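You operate a simulated robot arm through the tools that you are given. There is no shell and no other tool.

You are at the controls of a simulated robot arm. One attempt, no reset.

TASK
Switch the heater on and warm tube 65 at 45C for one hold.
Fine: it is in the purple rack; lid down; leave it inside.

Only the result counts: the job must be done as asked and must still hold three seconds after the hand-in. Knocking over, shifting, dropping, spilling or breaking anything else fails it. A push-on lid holds only when it is set on centred and level and pressed home; a screw cap is set on level and turned clockwise until tight.

THE ROBOT
A 6-joint arm with a two-finger gripper, fixed in place. Base frame: the origin is on the floor under the middle of its stand, x ahead of it, y to its left, z up; the work surface is at about z = 900. Readings come in mm, degrees, newtons and seconds.
It reaches about 1298 mm from its shoulder. Its first joint turns from -149.0 to 149.0 degrees. Payload 1.57 kg.
The TCP is the grasp point between the finger pads, 21 mm short of the fingertips. In the tool frame z runs along the fingers and y along their closing line. The gripper opens to 70 mm; its body begins 50 mm behind the TCP.
Orientation is that of the tool frame in the base frame, as [roll, pitch, yaw] about the fixed x, y, z axes, in that order (R = Rz(yaw) Ry(pitch) Rx(roll)). With the fingers straight down and closing along the base's y, the tool's x points along the base's -x, its y along +y and its z along -z.

THE INTERFACE
- The arm moves only by the tool send_rows. Its argument "moves" is a list of rows, each an object of numbers (a shift or turn left out is 0, a gripper value left out holds the last): "tx", "ty", "tz": the shift along the tool's x, y, z in units of 20 mm (1.0 is 20 mm); "rx", "ry", "rz": the turn, a rotation vector about the tool's x, y, z in units of 5 degrees (1.0 is 5 degrees); "jaw": the opening in per cent of the stroke, from 0 (shut) to 100 (fully open). In form: [{"tx": .., "ty": .., "tz": .., "rx": .., "ry": .., "rz": .., "jaw": ..}, ...]. A call has 1 to 20 rows; each row shifts and turns the commanded pose from where the row before left it, along the tool's axes as they then stand. A call with a number of a shift or a turn outside -1 to 1 is refused whole. Rows are played at 5 a second. More than 50 mm and 8.6 degrees between two rows, or a gripper value outside its range, and nothing of the call is played. A pose out of reach is approached as far as the arm can. The call stops where the force on the tool passes 40 N (or 10 N more than at its start, if that is more) or the arm is blocked; 0.2 s more then pass. Each finger travels about 64.8 mm/s and halts on what it meets, pressing with about 30 N; the grip force reading is that of the motor and also rises with nothing between the fingers. The clock runs only during rows and for 0.2 s after the last one: add rows that do not move to give the fingers time. It gives the time, the measured TCP pose, the force on the tool (base axes), the opening and the grip force at its end, in the units of the frame above (readings bear some noise), with the torque about the TCP (base axes, N m) and any sound that the robot's microphone picked up.
- Cameras (640 x 400 px; columns grow to the right, rows downward): "scene" is fixed at [220.4, 501.3, 1708.7]; the picture's right is [-0.55, -0.84, 0.00], its down [-0.62, 0.41, -0.67] and it looks along [0.56, -0.37, -0.74] (base axes); focal length 323 px, centre (320, 200). "wrist" rides on the gripper at [79, 4, -81] in the tool frame; the picture's right is [-0.05, 1.00, 0.00], its down [-0.67, -0.04, -0.74] and it looks along [-0.74, -0.04, 0.67] (tool axes); focal length 256 px, centre (320, 200). There is no depth. A picture from a camera that has moved, and an enlarged one, comes with that camera's place and axes in the base frame and with its lens.
- camera(camera): a new picture of that camera. No time passes.
- move_column(by): slides the trunk up (or, below 0, down) by that many mm; the arm rides with it, the base frame stays. It gives what a move gives, with no picture.
- close_up(camera, box): a new picture of the part [left, top, right, bottom] of that camera's present view, enlarged. No time passes.
- job_done(): hands the job in; it is judged then, once.

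Places have to be worked out from the pictures, the camera data and where the tool is seen. Open the gripper and draw the arm clear of the work before you hand the job in, unless the task says otherwise.

The tools are called after "Emit:" as a command line: name --argument value ..., lists and objects as JSON in quotes. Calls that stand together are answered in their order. send_rows: Moves the arm, as the interface text tells. Its arguments: {"type":"object","properties":{"moves":{"type":"array","items":{"type":"object","properties":{"tx":{"type":"number"},"ty":{"type":"number"},"tz":{"type":"number"},"rx":{"type":"number"},"ry":{"type":"number"},"rz":{"type":"number"},"jaw":{"type":"number"}}}}},"required":["moves"]} The other tools are called the same way: move_column (by) moves the trunk up or down; camera (camera) takes a picture; close_up (camera, box) takes an enlarged picture of a part of a camera's view; job_done () hands the job in.

At the start:

```text
time: 0.0
eef_pos: [644.5, -200.7, 1281.7]
tool_rot: [-180.0, -0.1, 180.0]
ft_force: [0.4, 0.1, 0.5]
moment: [-0.04, 0.0, 0.0]
width: 70.0
grip_force: 0.1
trunk travel left (down, up): [-963.0, 7.0]
```

scene: 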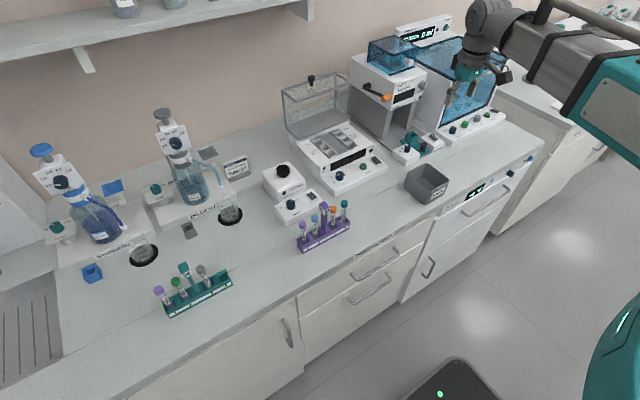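
wrist: 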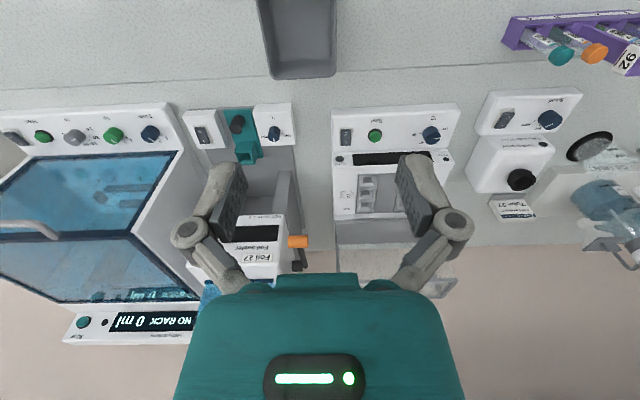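

I'll start by enlarging the heater and the purple rack in the scene view.

Emit:
close_up --camera "scene" --box '[260, 70, 400, 200]'

Emit:
close_up --camera "scene" --box '[280, 180, 370, 260]'

Emit:
close_up --camera "wrist" --box '[320, 90, 480, 230]'

Emit:
close_up --camera "wrist" --box '[490, 0, 640, 90]'

```text
3.08 times, centred on (330, 135) of scene
camera zoom: at [220.4, 501.3, 1708.7], right [-0.55, -0.84, 0.0], down [-0.62, 0.41, -0.67], along [0.56, -0.37, -0.74], focal length 994 px, centre (289, 400)
```

zoom: 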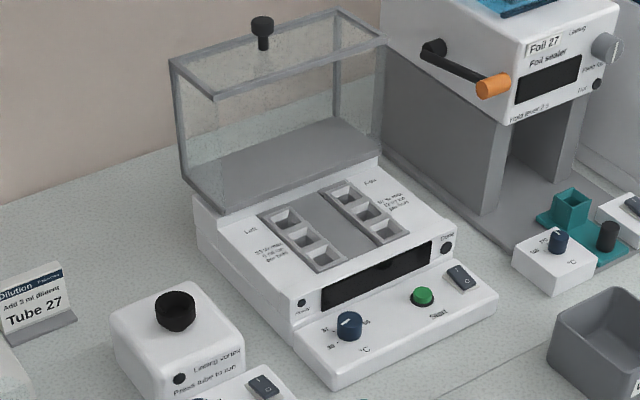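

```text
5.00 times, centred on (325, 220) of scene
camera zoom: at [220.4, 501.3, 1708.7], right [-0.55, -0.84, 0.0], down [-0.62, 0.41, -0.67], along [0.56, -0.37, -0.74], focal length 1616 px, centre (295, 100)
```

zoom: 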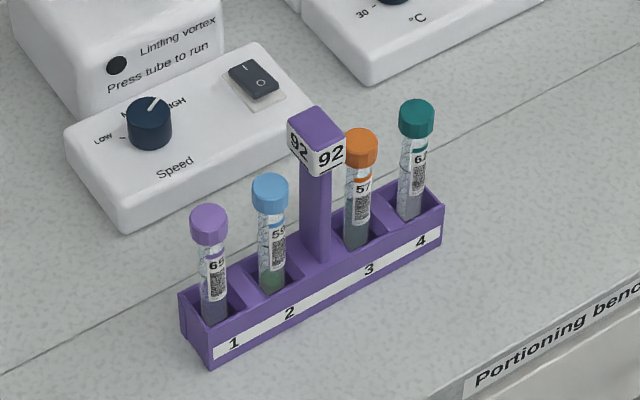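

```text
2.86 times, centred on (400, 160) of wrist
camera zoom: at [566.3, -196.6, 1361.5], right [0.05, 1.0, 0.0], down [0.67, -0.04, 0.74], along [0.74, -0.04, -0.67], focal length 731 px, centre (91, 314)
```

zoom: 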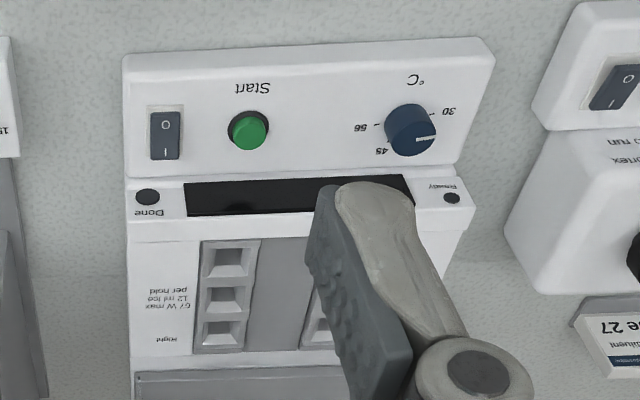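

```text
4.27 times, centred on (565, 45) of wrist
camera zoom: at [566.3, -196.6, 1361.5], right [0.05, 1.0, 0.0], down [0.67, -0.04, 0.74], along [0.74, -0.04, -0.67], focal length 1092 px, centre (-725, 861)
```

zoom: 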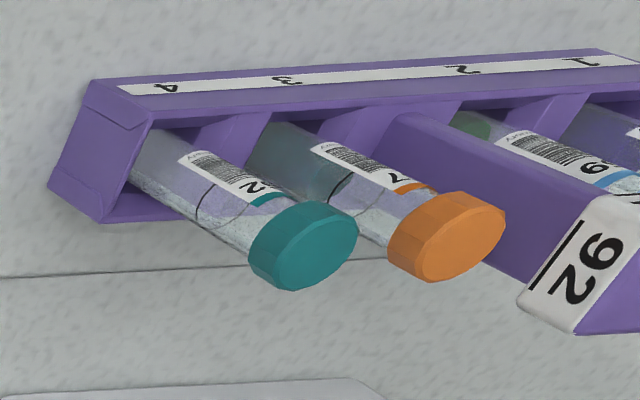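

The heater sits around (850, -50) with its dial near (855, 2, 942), and the purple rack is around x 700, y 150–260. I'm sliding sideways at this height to look at both from nearer.

Emit:
send_rows --moves '[{"ty": 1}, {"ty": 1}, {"ty": 1}, {"ty": 1}, {"ty": 1}, {"ty": 1}, {"ty": 1}]'

Emit:
camera --camera "wrist"

```text
time: 1.6
eef_pos: [643.4, -60.0, 1281.9]
tool_rot: [-179.9, 0.0, -180.0]
ft_force: [-0.8, 1.7, 0.1]
moment: [0.04, 0.02, -0.01]
width: 69.9
grip_force: 0.2
trunk travel left (down, up): [-963.0, 7.0]
```

```text
taken
camera wrist: at [564.9, -55.9, 1361.5], right [0.05, 1.0, 0.0], down [0.67, -0.04, 0.74], along [0.74, -0.04, -0.67], focal length 256 px, centre (320, 200)
```

wrist: 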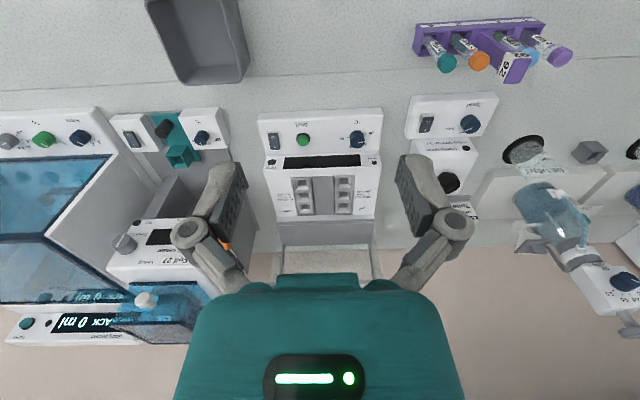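

The heater is now in clear view between the fingers, so I enlarge it and the rack to read the labels.

Emit:
close_up --camera "wrist" --box '[250, 95, 400, 190]'

Emit:
close_up --camera "wrist" --box '[255, 150, 325, 225]'

Emit:
close_up --camera "wrist" --box '[320, 150, 390, 225]'

Emit:
close_up --camera "wrist" --box '[400, 5, 590, 95]'

Emit:
close_up --camera "wrist" --box '[255, 180, 395, 280]'

```text
4.21 times, centred on (325, 142) of wrist
camera zoom: at [564.9, -55.9, 1361.5], right [0.05, 1.0, 0.0], down [0.67, -0.04, 0.74], along [0.74, -0.04, -0.67], focal length 1078 px, centre (299, 442)
```

zoom: 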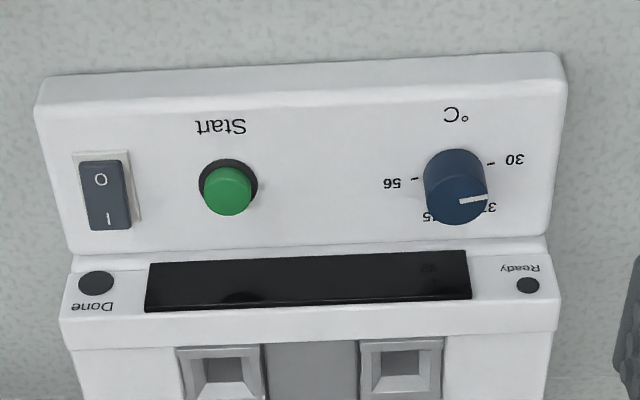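

```text
5.33 times, centred on (290, 188) of wrist
camera zoom: at [564.9, -55.9, 1361.5], right [0.05, 1.0, 0.0], down [0.67, -0.04, 0.74], along [0.74, -0.04, -0.67], focal length 1365 px, centre (480, 267)
```

zoom: 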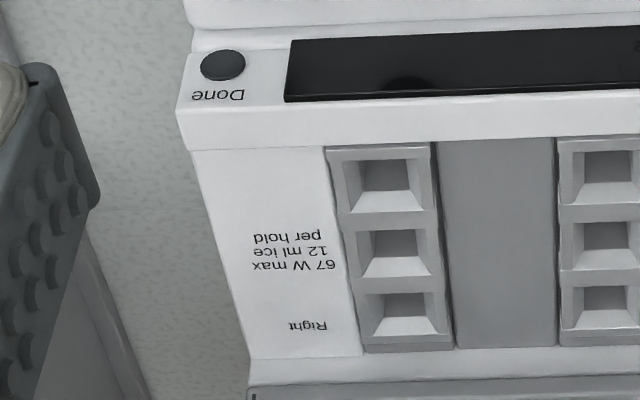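

```text
5.33 times, centred on (355, 188) of wrist
camera zoom: at [564.9, -55.9, 1361.5], right [0.05, 1.0, 0.0], down [0.67, -0.04, 0.74], along [0.74, -0.04, -0.67], focal length 1365 px, centre (133, 267)
```

zoom: 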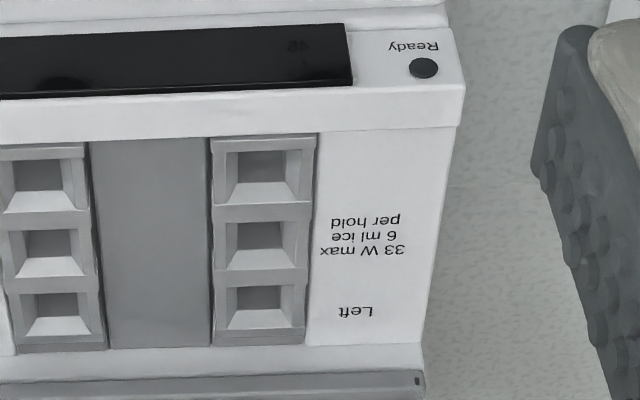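

```text
3.37 times, centred on (495, 50) of wrist
camera zoom: at [564.9, -55.9, 1361.5], right [0.05, 1.0, 0.0], down [0.67, -0.04, 0.74], along [0.74, -0.04, -0.67], focal length 862 px, centre (-270, 705)
```

zoom: 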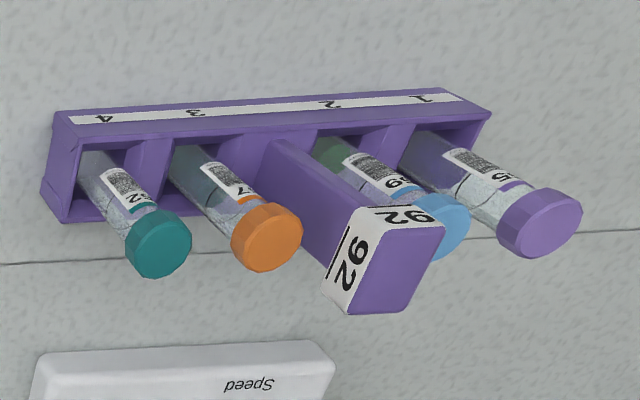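

```text
4.00 times, centred on (325, 230) of wrist
camera zoom: at [564.9, -55.9, 1361.5], right [0.05, 1.0, 0.0], down [0.67, -0.04, 0.74], along [0.74, -0.04, -0.67], focal length 1024 px, centre (300, 80)
```

zoom: 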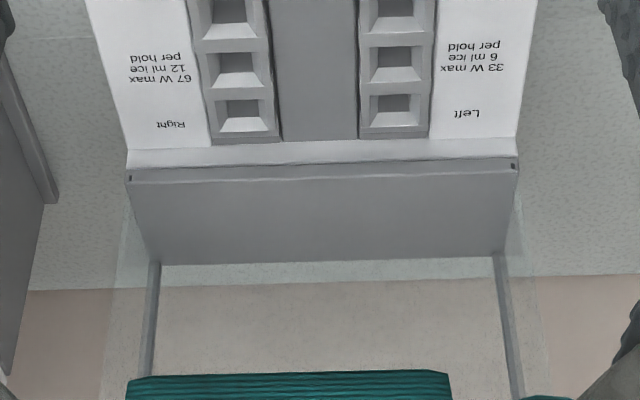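

Tube slot 1 appears to be 65, and the heater dial points at 37 with its switch reading O/I. I move back, left and down to view the rack and the labels from the front.

Emit:
send_rows --moves '[{"tx": 0.54, "ty": 1, "tz": 0.58}, {"tx": 0.54, "ty": 1, "tz": 0.58}, {"tx": 0.54, "ty": 1, "tz": 0.58}, {"tx": 0.54, "ty": 1, "tz": 0.58}, {"tx": 0.54, "ty": 1, "tz": 0.58}, {"tx": 0.54, "ty": 1, "tz": 0.58}, {"tx": 0.54, "ty": 1, "tz": 0.58}, {"tx": 0.54, "ty": 1, "tz": 0.58}, {"tx": 0.54, "ty": 1, "tz": 0.58}, {"tx": 0.54, "ty": 1, "tz": 0.58}, {"tx": 0.54, "ty": 1, "tz": 0.58}, {"tx": 0.54, "ty": 1, "tz": 0.58}, {"tx": 0.54, "ty": 1, "tz": 0.58}]'

Emit:
camera --camera "wrist"

Emit:
camera --camera "scene"

```text
time: 4.4
eef_pos: [504.9, 199.8, 1281.4]
tool_rot: [-180.0, -0.1, 180.0]
ft_force: [-0.4, 0.1, -0.4]
moment: [-0.02, -0.03, 0.02]
width: 70.2
grip_force: 0.0
out of reach, approached as far as the arm can: row 1, 2, 3, 4, 5, 6, 7, 8, 9, 10, 11, 12, 13
trunk travel left (down, up): [-963.0, 7.0]
```

```text
taken
camera wrist: at [425.9, 204.0, 1361.5], right [0.05, 1.0, 0.0], down [0.67, -0.04, 0.74], along [0.74, -0.04, -0.67], focal length 256 px, centre (320, 200)
```

wrist: 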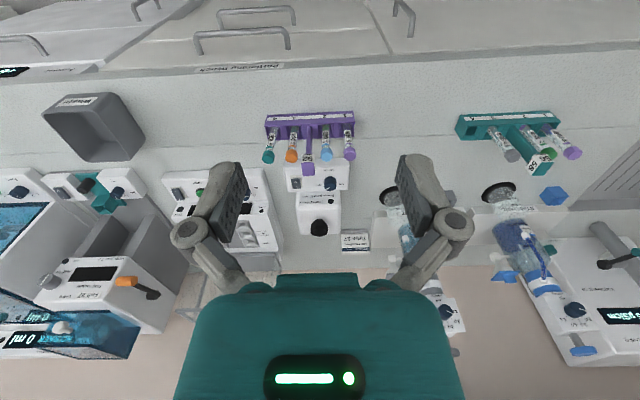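

```text
taken
```

scene: 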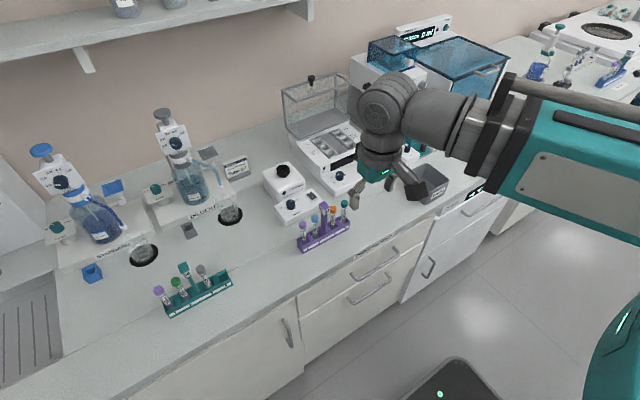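

The arm couldn't descend at this trunk height though x and y were reached, so I lower the trunk instead. It is clear below: the fingertips are near z 1260 and the tube tops about 1000.

Emit:
move_column --by -150

Emit:
camera --camera "wrist"

Emit:
camera --camera "scene"

```text
time: 6.2
eef_pos: [503.9, 198.7, 1132.3]
tool_rot: [180.0, 0.0, -180.0]
ft_force: [0.3, 0.0, 0.4]
moment: [0.01, -0.01, 0.0]
width: 70.0
grip_force: 0.0
trunk travel left (down, up): [-813.0, 157.0]
```

```text
taken
camera wrist: at [426.2, 203.3, 1211.5], right [0.05, 1.0, 0.0], down [0.67, -0.04, 0.74], along [0.74, -0.04, -0.67], focal length 256 px, centre (320, 200)
```

wrist: 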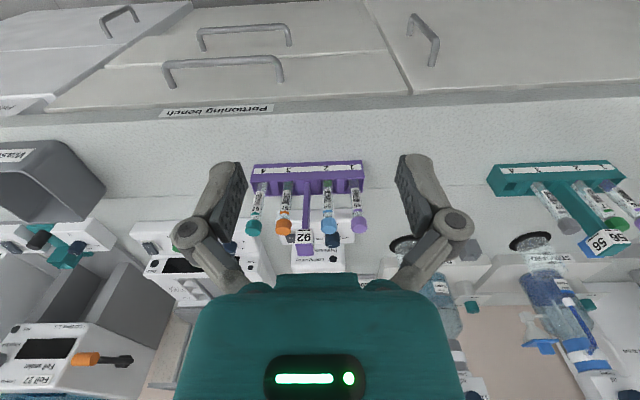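

```text
taken
```

scene: 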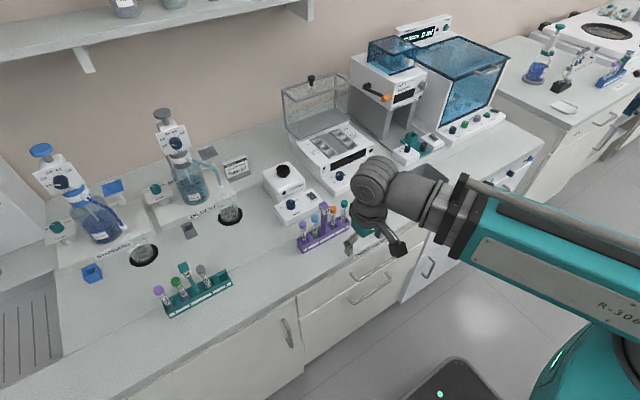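

Emit:
close_up --camera "wrist" --box '[245, 155, 375, 245]'

Emit:
close_up --camera "wrist" --box '[340, 180, 375, 240]'

Emit:
close_up --camera "scene" --box '[290, 190, 360, 255]'

```text
4.44 times, centred on (310, 200) of wrist
camera zoom: at [426.2, 203.3, 1211.5], right [0.05, 1.0, 0.0], down [0.67, -0.04, 0.74], along [0.74, -0.04, -0.67], focal length 1138 px, centre (364, 200)
```

zoom: 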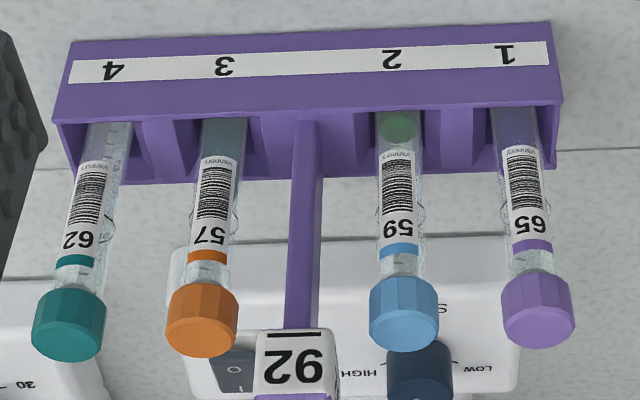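

```text
6.67 times, centred on (358, 210) of wrist
camera zoom: at [426.2, 203.3, 1211.5], right [0.05, 1.0, 0.0], down [0.67, -0.04, 0.74], along [0.74, -0.04, -0.67], focal length 1707 px, centre (70, 133)
```

zoom: 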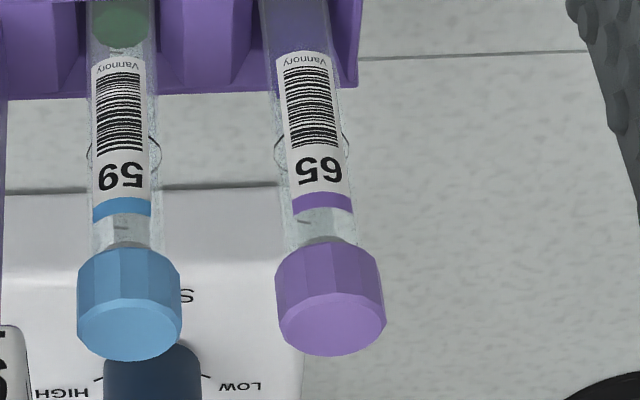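

```text
6.15 times, centred on (325, 222) of scene
camera zoom: at [220.4, 501.3, 1708.7], right [-0.55, -0.84, 0.0], down [-0.62, 0.41, -0.67], along [0.56, -0.37, -0.74], focal length 1989 px, centre (289, 62)
```

zoom: 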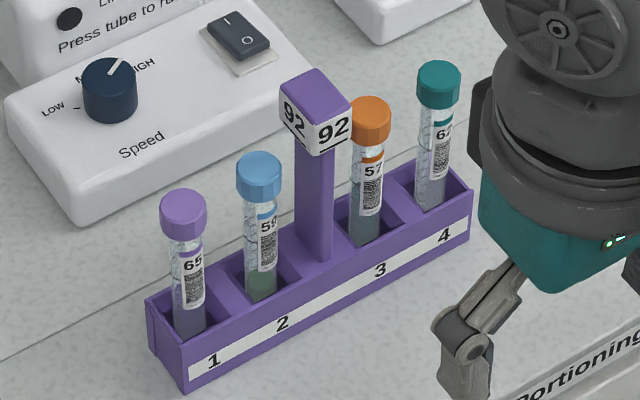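

Tube 65 is confirmed in slot 1 (purple cap, cap top around (701, 242, 1014)). Now I move in front of the heater at this height to see its panel, wells and lid closely.

Emit:
send_rows --moves '[{"tx": -0.82, "ty": -0.94}, {"tx": -0.82, "ty": -0.94}, {"tx": -0.82, "ty": -0.94}, {"tx": -0.82, "ty": -0.94}, {"tx": -0.82, "ty": -0.94}, {"tx": -0.82, "ty": -0.94}, {"tx": -0.82, "ty": -0.94}, {"tx": -0.82, "ty": -0.94}, {"tx": -0.82, "ty": -0.94}, {"tx": -0.82, "ty": -0.94}, {"tx": -0.82, "ty": -0.94}, {"tx": -0.82, "ty": -0.94}, {"tx": -0.82, "ty": -0.94}]'

Emit:
camera --camera "wrist"

Emit:
camera --camera "scene"

```text
time: 8.9
eef_pos: [717.6, -47.2, 1132.1]
tool_rot: [-180.0, 0.0, 179.9]
ft_force: [-0.4, -0.8, 0.2]
moment: [-0.03, 0.0, -0.01]
width: 69.9
grip_force: 0.2
trunk travel left (down, up): [-813.0, 157.0]
```

```text
taken
camera wrist: at [639.7, -42.8, 1211.3], right [0.05, 1.0, 0.0], down [0.67, -0.04, 0.74], along [0.74, -0.04, -0.67], focal length 256 px, centre (320, 200)
```

wrist: 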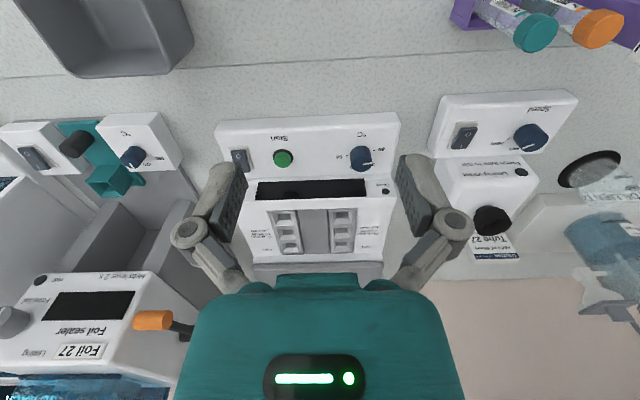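

```text
taken
```

scene: 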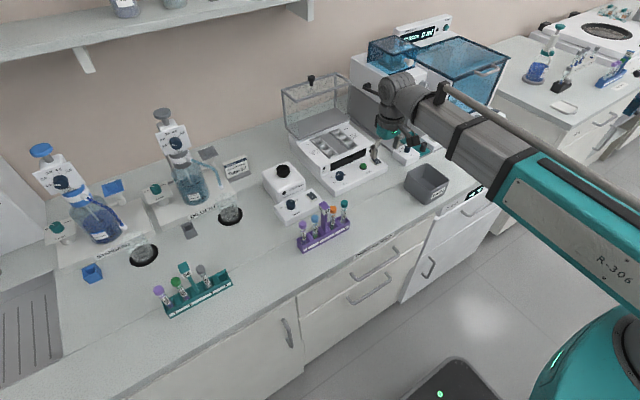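

Emit:
close_up --camera "wrist" --box '[210, 110, 310, 180]'

Emit:
close_up --camera "wrist" --box '[320, 120, 410, 185]'

Emit:
close_up --camera "wrist" --box '[240, 195, 400, 275]'

Emit:
close_up --camera "scene" --box '[275, 65, 395, 205]'

Emit:
close_up --camera "scene" --box '[275, 65, 365, 135]'

```text
5.71 times, centred on (260, 145) of wrist
camera zoom: at [639.7, -42.8, 1211.3], right [0.05, 1.0, 0.0], down [0.67, -0.04, 0.74], along [0.74, -0.04, -0.67], focal length 1463 px, centre (663, 514)
```

zoom: 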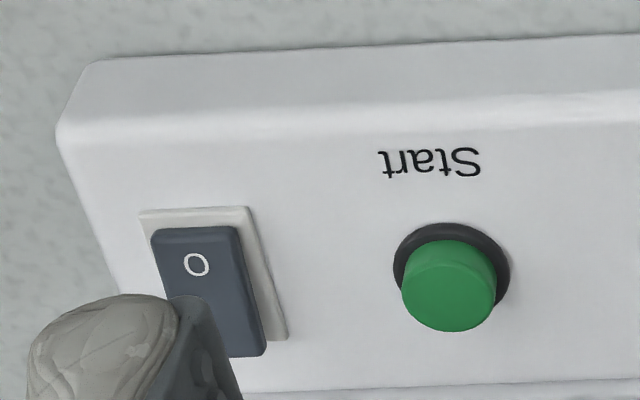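

```text
6.15 times, centred on (365, 152) of wrist
camera zoom: at [639.7, -42.8, 1211.3], right [0.05, 1.0, 0.0], down [0.67, -0.04, 0.74], along [0.74, -0.04, -0.67], focal length 1575 px, centre (43, 492)
```

zoom: 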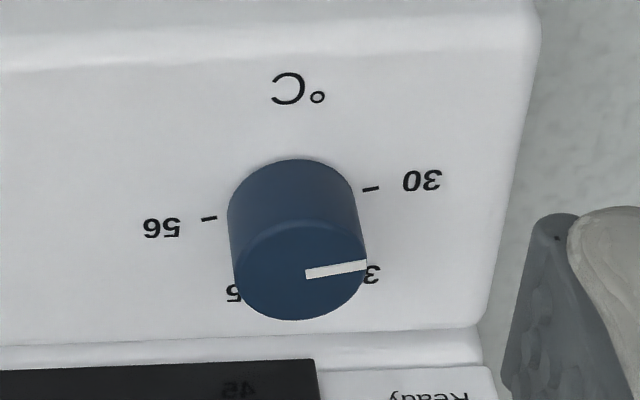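

```text
4.00 times, centred on (320, 235) of wrist
camera zoom: at [639.7, -42.8, 1211.3], right [0.05, 1.0, 0.0], down [0.67, -0.04, 0.74], along [0.74, -0.04, -0.67], focal length 1024 px, centre (320, 60)
```

zoom: 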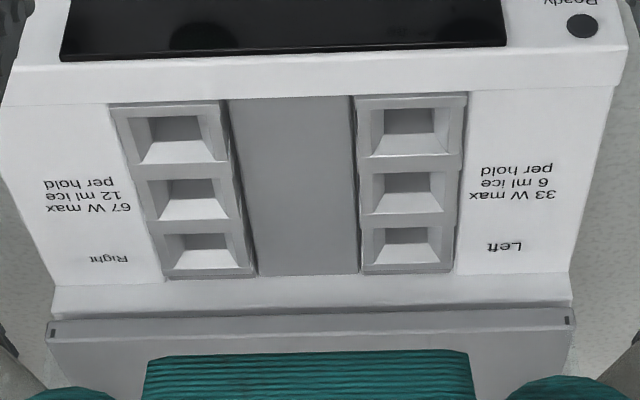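

```text
2.86 times, centred on (335, 135) of scene
camera zoom: at [220.4, 501.3, 1708.7], right [-0.55, -0.84, 0.0], down [-0.62, 0.41, -0.67], along [0.56, -0.37, -0.74], focal length 924 px, centre (277, 386)
```

zoom: 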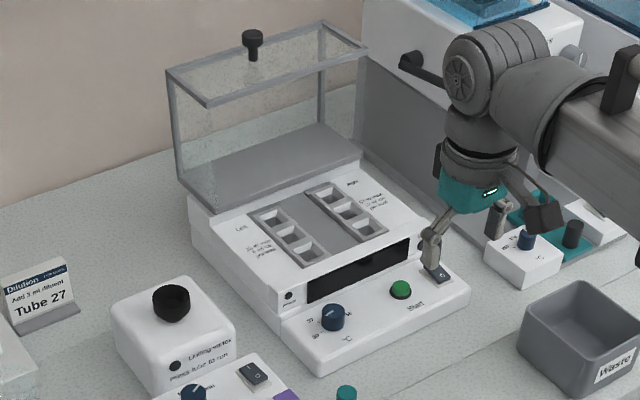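

```text
5.71 times, centred on (320, 100) of scene
camera zoom: at [220.4, 501.3, 1708.7], right [-0.55, -0.84, 0.0], down [-0.62, 0.41, -0.67], along [0.56, -0.37, -0.74], focal length 1847 px, centre (320, 771)
```

zoom: 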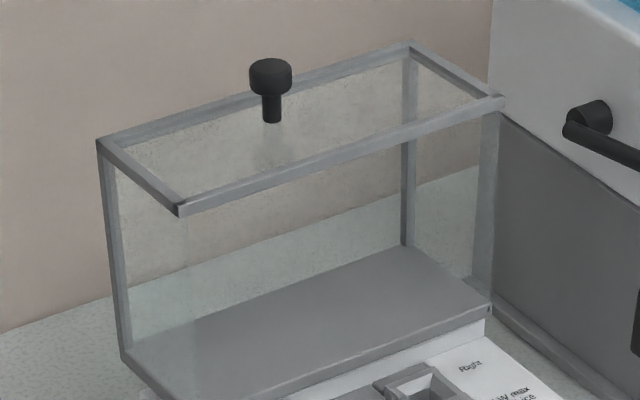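

The dial sits at 37 with 45 one mark clockwise, and the lid knob points up from the lid's front wall. I now look at my own fingertips' geometry before pressing anything.

Emit:
close_up --camera "wrist" --box '[160, 140, 300, 300]'

Emit:
close_up --camera "scene" --box '[360, 80, 430, 170]'

```text
2.50 times, centred on (230, 220) of wrist
camera zoom: at [639.7, -42.8, 1211.3], right [0.05, 1.0, 0.0], down [0.67, -0.04, 0.74], along [0.74, -0.04, -0.67], focal length 640 px, centre (545, 150)
```

zoom: 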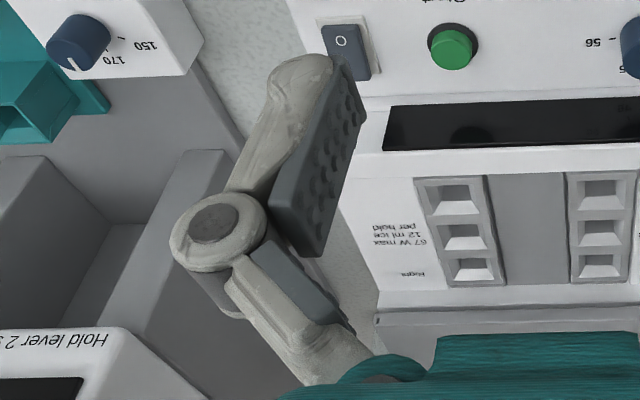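

```text
4.44 times, centred on (395, 125) of scene
camera zoom: at [220.4, 501.3, 1708.7], right [-0.55, -0.84, 0.0], down [-0.62, 0.41, -0.67], along [0.56, -0.37, -0.74], focal length 1436 px, centre (-13, 533)
```

zoom: 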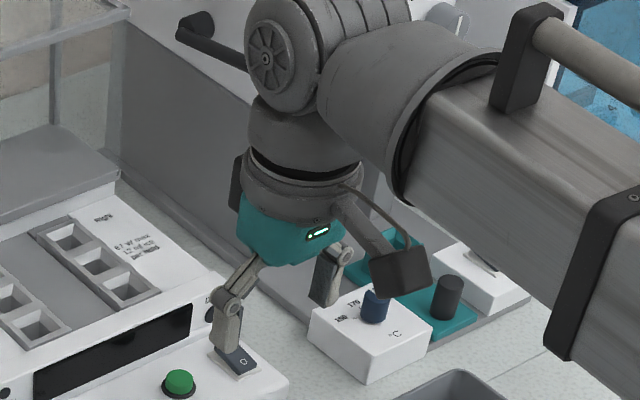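

The pads look about 14–16 mm wide. I close the gripper here in free air to see the closed fingertip and where it projects in the wrist view.

Emit:
send_rows --moves '[{"jaw": 0}, {"jaw": 0}, {"jaw": 0}, {"jaw": 0}]'

Emit:
camera --camera "wrist"

Emit:
close_up --camera "wrist" --box '[240, 110, 400, 240]'

Emit:
close_up --camera "scene" --box '[340, 80, 430, 170]'

```text
time: 9.9
eef_pos: [717.7, -47.0, 1130.9]
tool_rot: [180.0, 0.0, 180.0]
ft_force: [-0.3, -0.1, -0.4]
moment: [0.01, 0.01, 0.01]
width: 0.0
grip_force: 28.7
trunk travel left (down, up): [-813.0, 157.0]
```

```text
taken
camera wrist: at [639.2, -42.2, 1211.4], right [0.05, 1.0, 0.0], down [0.67, -0.04, 0.74], along [0.74, -0.04, -0.67], focal length 256 px, centre (320, 200)
```

wrist: 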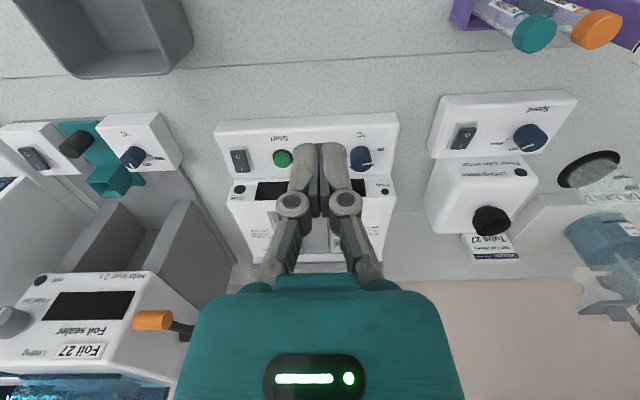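

```text
3.08 times, centred on (320, 175) of wrist
camera zoom: at [639.2, -42.2, 1211.4], right [0.05, 1.0, 0.0], down [0.67, -0.04, 0.74], along [0.74, -0.04, -0.67], focal length 788 px, centre (320, 277)
```

zoom: 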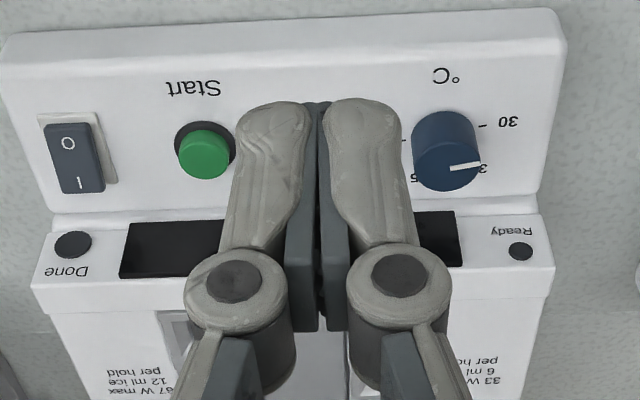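

```text
4.44 times, centred on (385, 125) of scene
camera zoom: at [220.4, 501.3, 1708.7], right [-0.55, -0.84, 0.0], down [-0.62, 0.41, -0.67], along [0.56, -0.37, -0.74], focal length 1436 px, centre (31, 533)
```

zoom: 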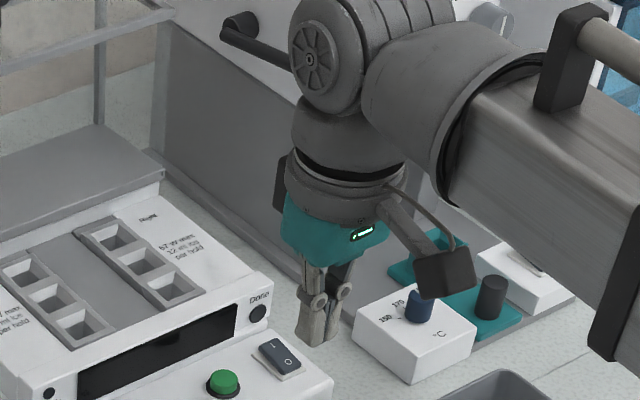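

With the jaws shut the tip is roughly 27 mm (y) by 18 mm (x). From both views I put Start at about (861, -105, 934), the dial at (861, 2, 947) and the rocker at (866, -165, 926). Next I test whether the arm can move down by itself.

Emit:
send_rows --moves '[{"tz": 0.5}, {}]'

```text
time: 10.6
eef_pos: [717.7, -46.5, 1132.4]
tool_rot: [-180.0, 0.0, 180.0]
ft_force: [1.2, -0.1, 0.2]
moment: [0.04, -0.01, -0.02]
width: 0.1
grip_force: 28.6
out of reach, approached as far as the arm can: row 1
trunk travel left (down, up): [-813.0, 157.0]
```

Downward is refused even here, so I check whether the arm can rise by itself.

Emit:
send_rows --moves '[{"tz": -0.5}, {}]'

```text
time: 11.2
eef_pos: [717.7, -45.6, 1133.0]
tool_rot: [-180.0, 0.1, -180.0]
ft_force: [1.2, 0.2, 0.4]
moment: [0.0, 0.02, 0.02]
width: 0.0
grip_force: 28.8
out of reach, approached as far as the arm can: row 1
trunk travel left (down, up): [-813.0, 157.0]
```

The arm holds its height whichever way I command, so vertical motion comes only from the trunk. I move horizontally over the rocker's I half, staying at z about 1132 where the tips clear everything nearby.

Emit:
send_rows --moves '[{"tx": -0.965, "ty": -0.745}, {"tx": -0.965, "ty": -0.745}, {"tx": -0.965, "ty": -0.745}, {"tx": -0.965, "ty": -0.745}, {"tx": -0.965, "ty": -0.745}, {"tx": -0.965, "ty": -0.745}, {"tx": -0.965, "ty": -0.745}, {"tx": -0.965, "ty": -0.745}, {}]'

Emit:
camera --camera "wrist"

Emit:
close_up --camera "wrist" --box '[250, 0, 390, 100]'

Emit:
camera --camera "scene"

```text
time: 13.2
eef_pos: [873.4, -165.3, 1132.7]
tool_rot: [-180.0, 0.1, -180.0]
ft_force: [0.0, 0.0, -0.5]
moment: [0.0, 0.01, 0.02]
width: 0.0
grip_force: 28.5
trunk travel left (down, up): [-813.0, 157.0]
```

```text
taken
camera wrist: at [795.1, -162.4, 1211.5], right [0.05, 1.0, 0.0], down [0.67, -0.04, 0.74], along [0.74, -0.04, -0.67], focal length 256 px, centre (320, 200)
```

wrist: 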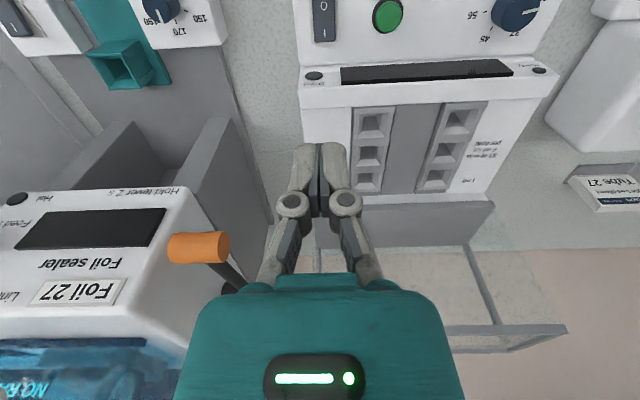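

```text
4.00 times, centred on (320, 50) of wrist
camera zoom: at [795.1, -162.4, 1211.5], right [0.05, 1.0, 0.0], down [0.67, -0.04, 0.74], along [0.74, -0.04, -0.67], focal length 1024 px, centre (320, 800)
```

zoom: 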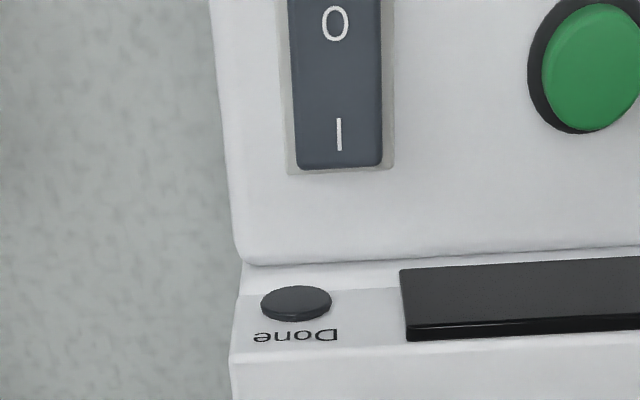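

```text
taken
```

scene: 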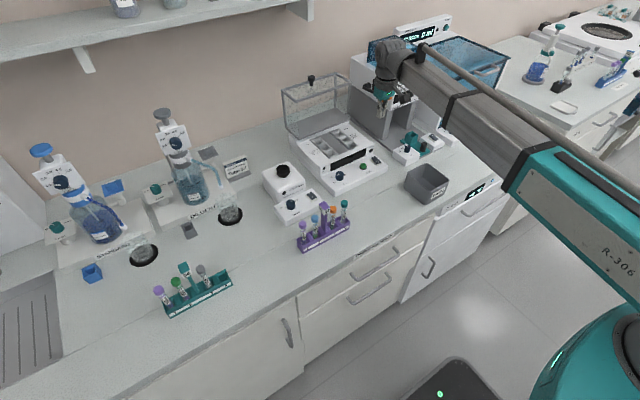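

The wrist view puts the rocker at x 841–877, y about -162, with the I mark near x 870, so the tip is over the I half. I lower the trunk to just above it and check.

Emit:
move_column --by -155

Emit:
camera --camera "wrist"

Emit:
camera --camera "scene"

Emit:
close_up --camera "scene" --box '[330, 80, 450, 190]'

```text
time: 14.9
eef_pos: [873.2, -167.0, 976.8]
tool_rot: [180.0, 0.0, 180.0]
ft_force: [1.0, -0.1, 0.1]
moment: [-0.02, 0.0, 0.0]
width: 0.1
grip_force: 28.9
trunk travel left (down, up): [-658.0, 312.0]
```

```text
taken
camera wrist: at [795.1, -162.2, 1056.5], right [0.05, 1.0, 0.0], down [0.67, -0.04, 0.74], along [0.74, -0.04, -0.67], focal length 256 px, centre (320, 200)
```

wrist: 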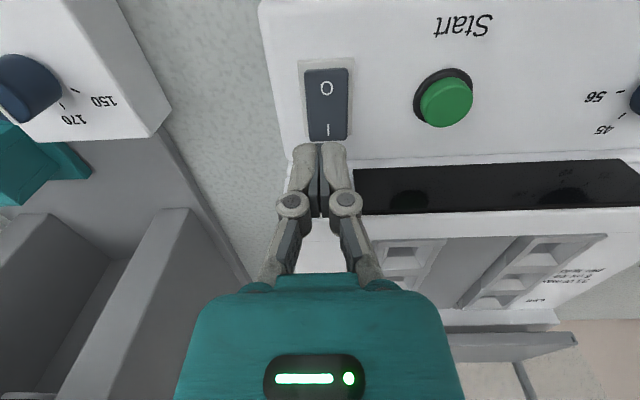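

```text
taken
```

scene: 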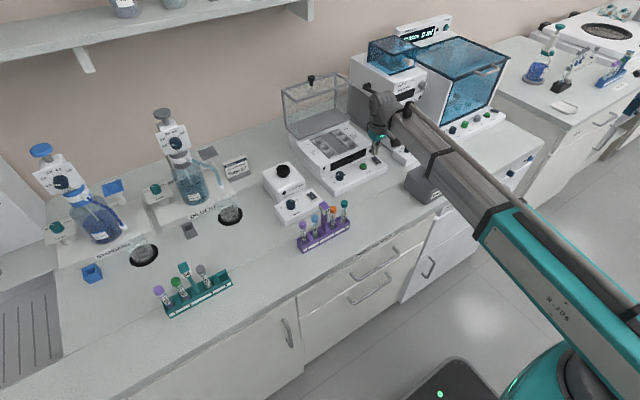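

```text
3.64 times, centred on (390, 135) of scene
camera zoom: at [220.4, 501.3, 1708.7], right [-0.55, -0.84, 0.0], down [-0.62, 0.41, -0.67], along [0.56, -0.37, -0.74], focal length 1175 px, centre (66, 436)
```

zoom: 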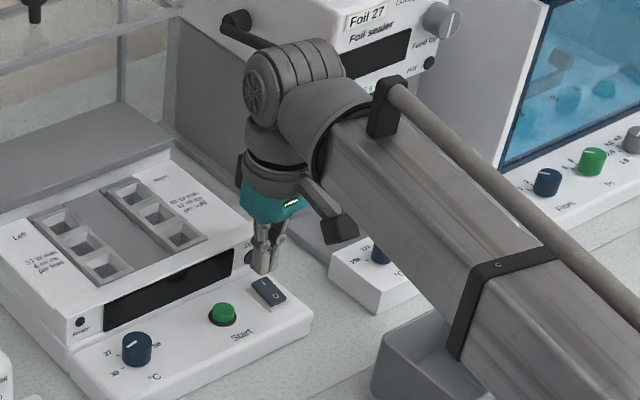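

The tip is about 25–30 mm above the rocker. I take a close-up to place it exactly before pressing.

Emit:
close_up --camera "wrist" --box '[260, 60, 400, 160]'

Emit:
close_up --camera "scene" --box '[350, 120, 400, 180]'

```text
4.00 times, centred on (330, 110) of wrist
camera zoom: at [795.1, -162.2, 1056.5], right [0.05, 1.0, 0.0], down [0.67, -0.04, 0.74], along [0.74, -0.04, -0.67], focal length 1024 px, centre (280, 560)
```

zoom: 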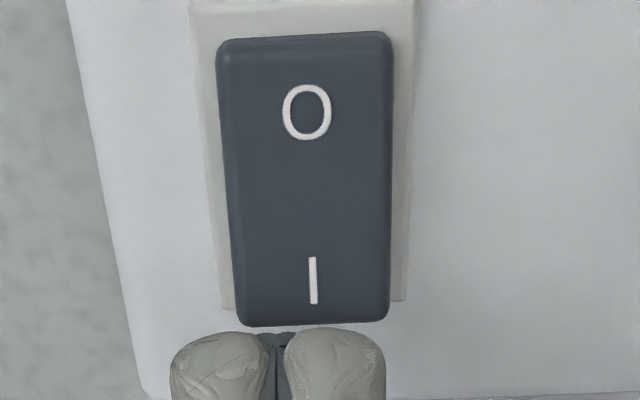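

```text
6.67 times, centred on (375, 150) of scene
camera zoom: at [220.4, 501.3, 1708.7], right [-0.55, -0.84, 0.0], down [-0.62, 0.41, -0.67], along [0.56, -0.37, -0.74], focal length 2155 px, centre (-47, 533)
```

zoom: 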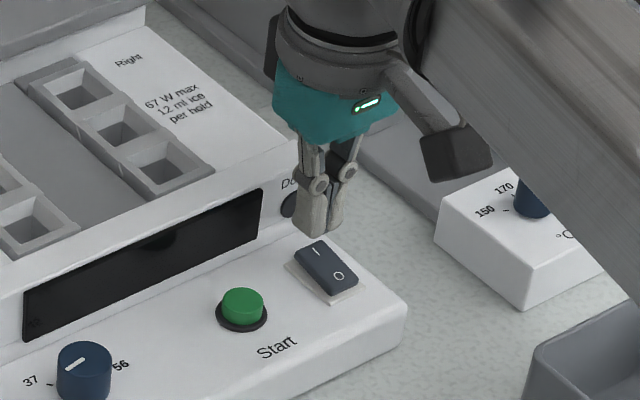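

The I mark sits near (869, -162, 938), and the tip (z about 956) covers x 864–882 above it. I lower in small steps, watching the force.

Emit:
move_column --by -14

Emit:
move_column --by -4

```text
time: 15.6
eef_pos: [872.6, -166.0, 964.5]
tool_rot: [180.0, 0.1, 179.9]
ft_force: [5.8, -1.4, 11.0]
moment: [0.0, -0.04, 0.0]
width: 6.0
grip_force: 28.7
trunk travel left (down, up): [-644.0, 326.0]
```

```text
time: 15.9
eef_pos: [873.2, -166.1, 963.3]
tool_rot: [-179.8, 0.3, 179.9]
ft_force: [-0.5, -0.4, 24.5]
moment: [0.06, 0.2, -0.07]
width: 6.2
grip_force: 28.4
trunk travel left (down, up): [-643.0, 327.0]
stopped: the force on the tool passed its limit at 50 N (the readings are from after the stop); the commanded pose is now the measured one
```

The column halted on contact force, and the jaws were wedged open to 6 mm. I look at the switch and the display.

Emit:
camera --camera "wrist"

Emit:
close_up --camera "wrist" --box '[260, 60, 400, 160]'

Emit:
close_up --camera "scene" --box '[325, 120, 400, 190]'

```text
taken
camera wrist: at [794.8, -162.2, 1042.4], right [0.05, 1.0, 0.0], down [0.66, -0.03, 0.75], along [0.75, -0.04, -0.66], focal length 256 px, centre (320, 200)
```

wrist: 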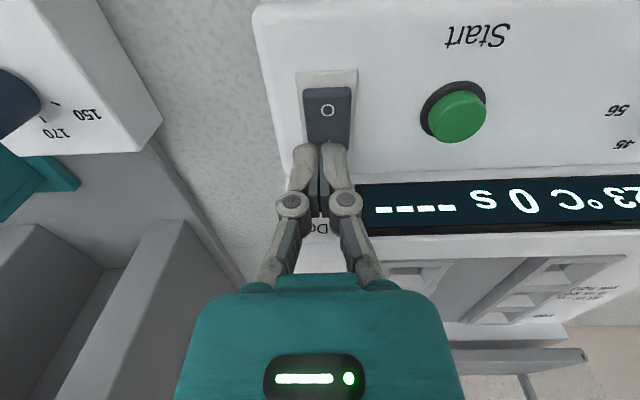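

```text
4.00 times, centred on (330, 110) of wrist
camera zoom: at [794.8, -162.2, 1042.4], right [0.05, 1.0, 0.0], down [0.66, -0.03, 0.75], along [0.75, -0.04, -0.66], focal length 1024 px, centre (280, 560)
```

zoom: 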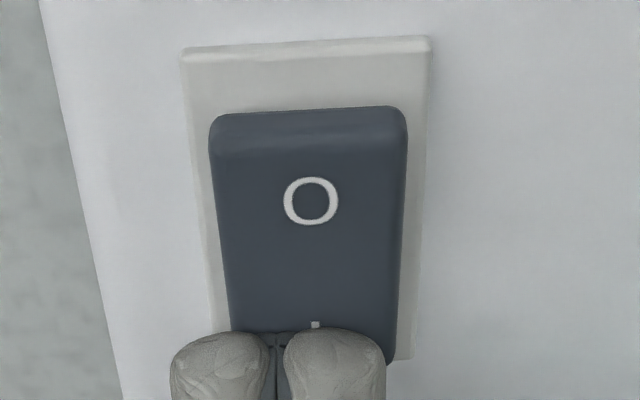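

```text
5.71 times, centred on (362, 155) of scene
camera zoom: at [220.4, 501.3, 1708.7], right [-0.55, -0.84, 0.0], down [-0.62, 0.41, -0.67], along [0.56, -0.37, -0.74], focal length 1847 px, centre (77, 457)
```

zoom: 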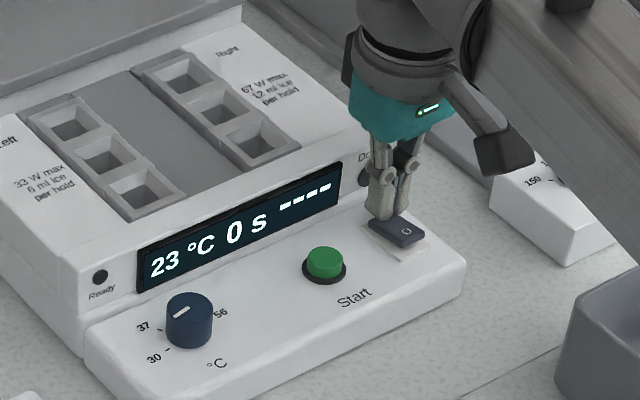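

The heater is on: the display reads 23 °C, 0 s, "----". I lift clear, open the jaws and shift over the dial.

Emit:
move_column --by 90

Emit:
send_rows --moves '[{"tx": 0.5, "ty": 0.95, "jaw": 100}, {"tx": 0.1, "ty": 0.95}, {"ty": 0.95}, {"ty": 0.95}, {"ty": 0.95}, {"ty": 0.95}, {"ty": 0.95}, {"ty": 0.95}, {"ty": 0.7}, {}]'

Emit:
camera --camera "wrist"

Emit:
camera --camera "scene"

```text
time: 17.2
eef_pos: [874.8, -166.3, 1050.9]
tool_rot: [-179.9, 0.3, 180.0]
ft_force: [-0.2, -0.4, 0.3]
moment: [-0.01, 0.0, 0.0]
width: 0.0
grip_force: 28.6
trunk travel left (down, up): [-733.0, 237.0]
```

```text
time: 19.4
eef_pos: [864.0, -0.5, 1050.1]
tool_rot: [-179.9, 0.3, -180.0]
ft_force: [-0.4, 0.0, -0.4]
moment: [0.03, -0.02, -0.01]
width: 70.2
grip_force: 0.1
trunk travel left (down, up): [-733.0, 237.0]
```

```text
taken
camera wrist: at [785.9, 4.4, 1130.3], right [0.05, 1.0, 0.0], down [0.66, -0.03, 0.75], along [0.75, -0.04, -0.66], focal length 256 px, centre (320, 200)
```

wrist: 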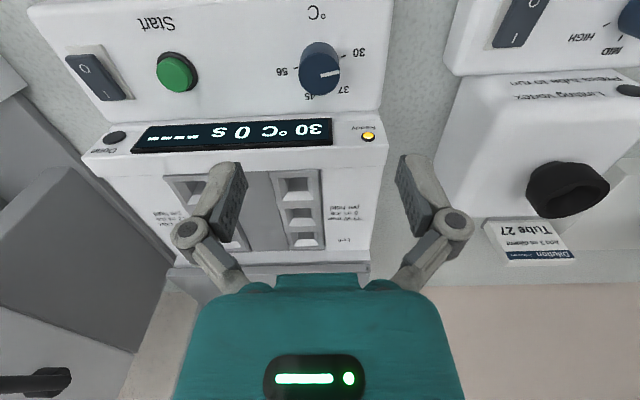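

```text
taken
```

scene: 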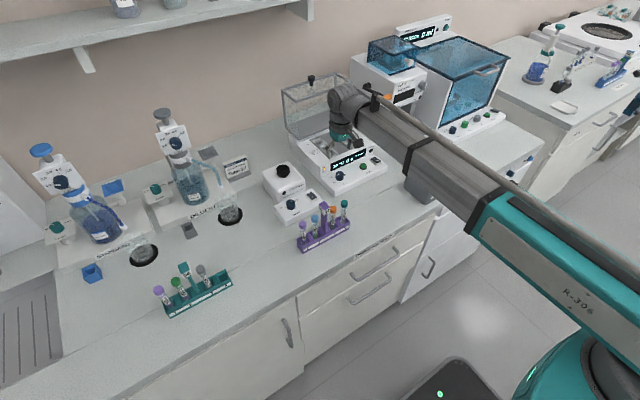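

The display now says 30 °C with the Ready lamp lit, so the pointer is on 30 rather than 37. I enlarge the dial to measure its mark angles.

Emit:
close_up --camera "wrist" --box '[265, 25, 385, 110]'

Emit:
close_up --camera "scene" --box '[315, 155, 375, 200]'

```text
4.71 times, centred on (325, 68) of wrist
camera zoom: at [785.9, 4.4, 1130.3], right [0.05, 1.0, 0.0], down [0.66, -0.03, 0.75], along [0.75, -0.04, -0.66], focal length 1205 px, centre (296, 824)
```

zoom: 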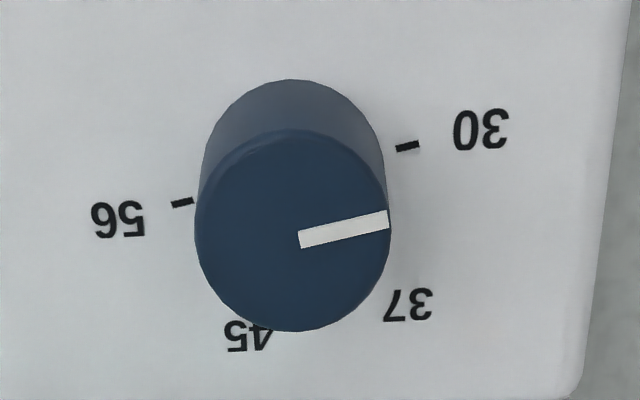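

```text
8.89 times, centred on (345, 178) of scene
camera zoom: at [220.4, 501.3, 1708.7], right [-0.55, -0.84, 0.0], down [-0.62, 0.41, -0.67], along [0.56, -0.37, -0.74], focal length 2873 px, centre (98, 400)
```

zoom: 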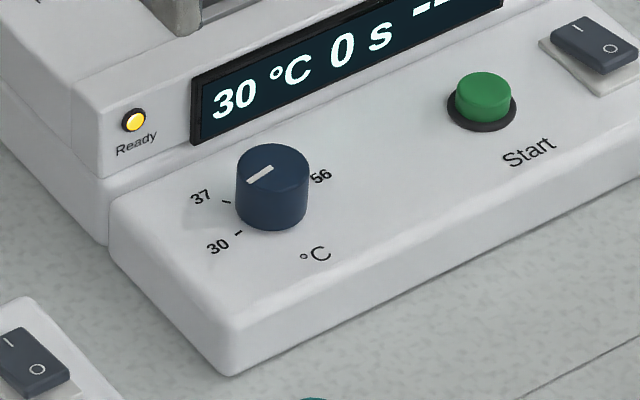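

The marks sit about 60° apart (30 at 100°, 37 at 40°, 45 at -20°, 56 at -80° from +x), the pointer is on 30, and the knob centre is at (861.5, 0.7) with a 28.6 mm diameter. So I need 120° clockwise. I trim the small tilt, centre over the knob, set a 42 mm opening and pre-turn 60° the other way.

Emit:
send_rows --moves '[{"tx": 0.12, "ty": 0.05, "ry": 0.06, "jaw": 60}, {}, {}]'

Emit:
send_rows --moves '[{"rz": -1}, {"rz": -1}, {"rz": -1}, {"rz": -1}, {"rz": -1}, {"rz": -1}, {"rz": -1}, {"rz": -1}, {"rz": -1}, {"rz": -1}, {"rz": -1}, {"rz": -1}, {}]'

Emit:
camera --camera "wrist"

Emit:
close_up --camera "scene" --box '[280, 60, 440, 200]'

```text
time: 20.2
eef_pos: [862.3, 1.1, 1050.7]
tool_rot: [-180.0, -0.1, -180.0]
ft_force: [0.4, 0.1, -0.5]
moment: [-0.01, 0.0, 0.0]
width: 42.0
grip_force: 0.1
trunk travel left (down, up): [-733.0, 237.0]
```

```text
time: 23.0
eef_pos: [860.7, -0.8, 1051.6]
tool_rot: [180.0, -0.1, -119.9]
ft_force: [0.2, 0.1, 0.2]
moment: [-0.03, 0.02, -0.03]
width: 42.1
grip_force: 0.0
trunk travel left (down, up): [-733.0, 237.0]
```

```text
taken
camera wrist: at [818.5, -66.8, 1130.8], right [-0.84, 0.54, 0.0], down [0.36, 0.56, 0.74], along [0.4, 0.62, -0.67], focal length 256 px, centre (320, 200)
```

wrist: 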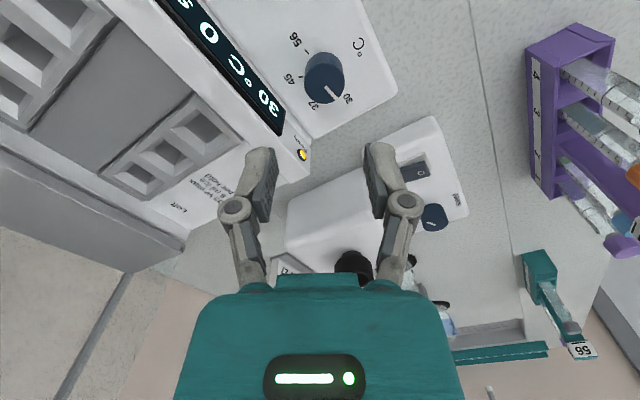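

```text
2.86 times, centred on (360, 130) of scene
camera zoom: at [220.4, 501.3, 1708.7], right [-0.55, -0.84, 0.0], down [-0.62, 0.41, -0.67], along [0.56, -0.37, -0.74], focal length 924 px, centre (206, 400)
```

zoom: 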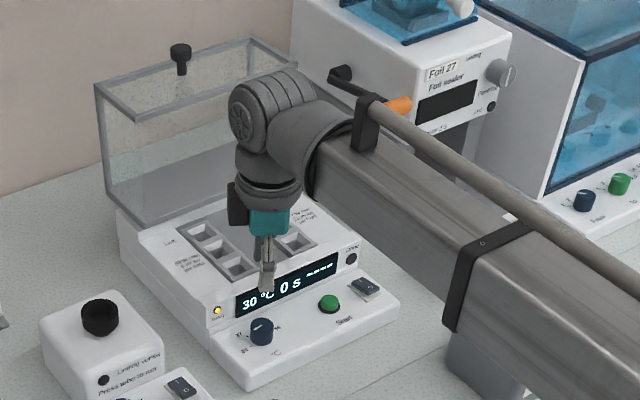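

I check the knob's position between the jaws in this rotated view.

Emit:
close_up --camera "wrist" --box '[260, 20, 400, 120]'

```text
4.00 times, centred on (330, 70) of wrist
camera zoom: at [818.5, -66.8, 1130.8], right [-0.84, 0.54, 0.0], down [0.36, 0.56, 0.74], along [0.4, 0.62, -0.67], focal length 1024 px, centre (280, 720)
```

zoom: 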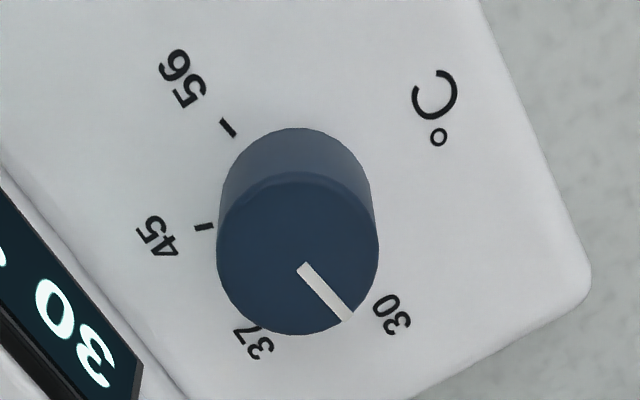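

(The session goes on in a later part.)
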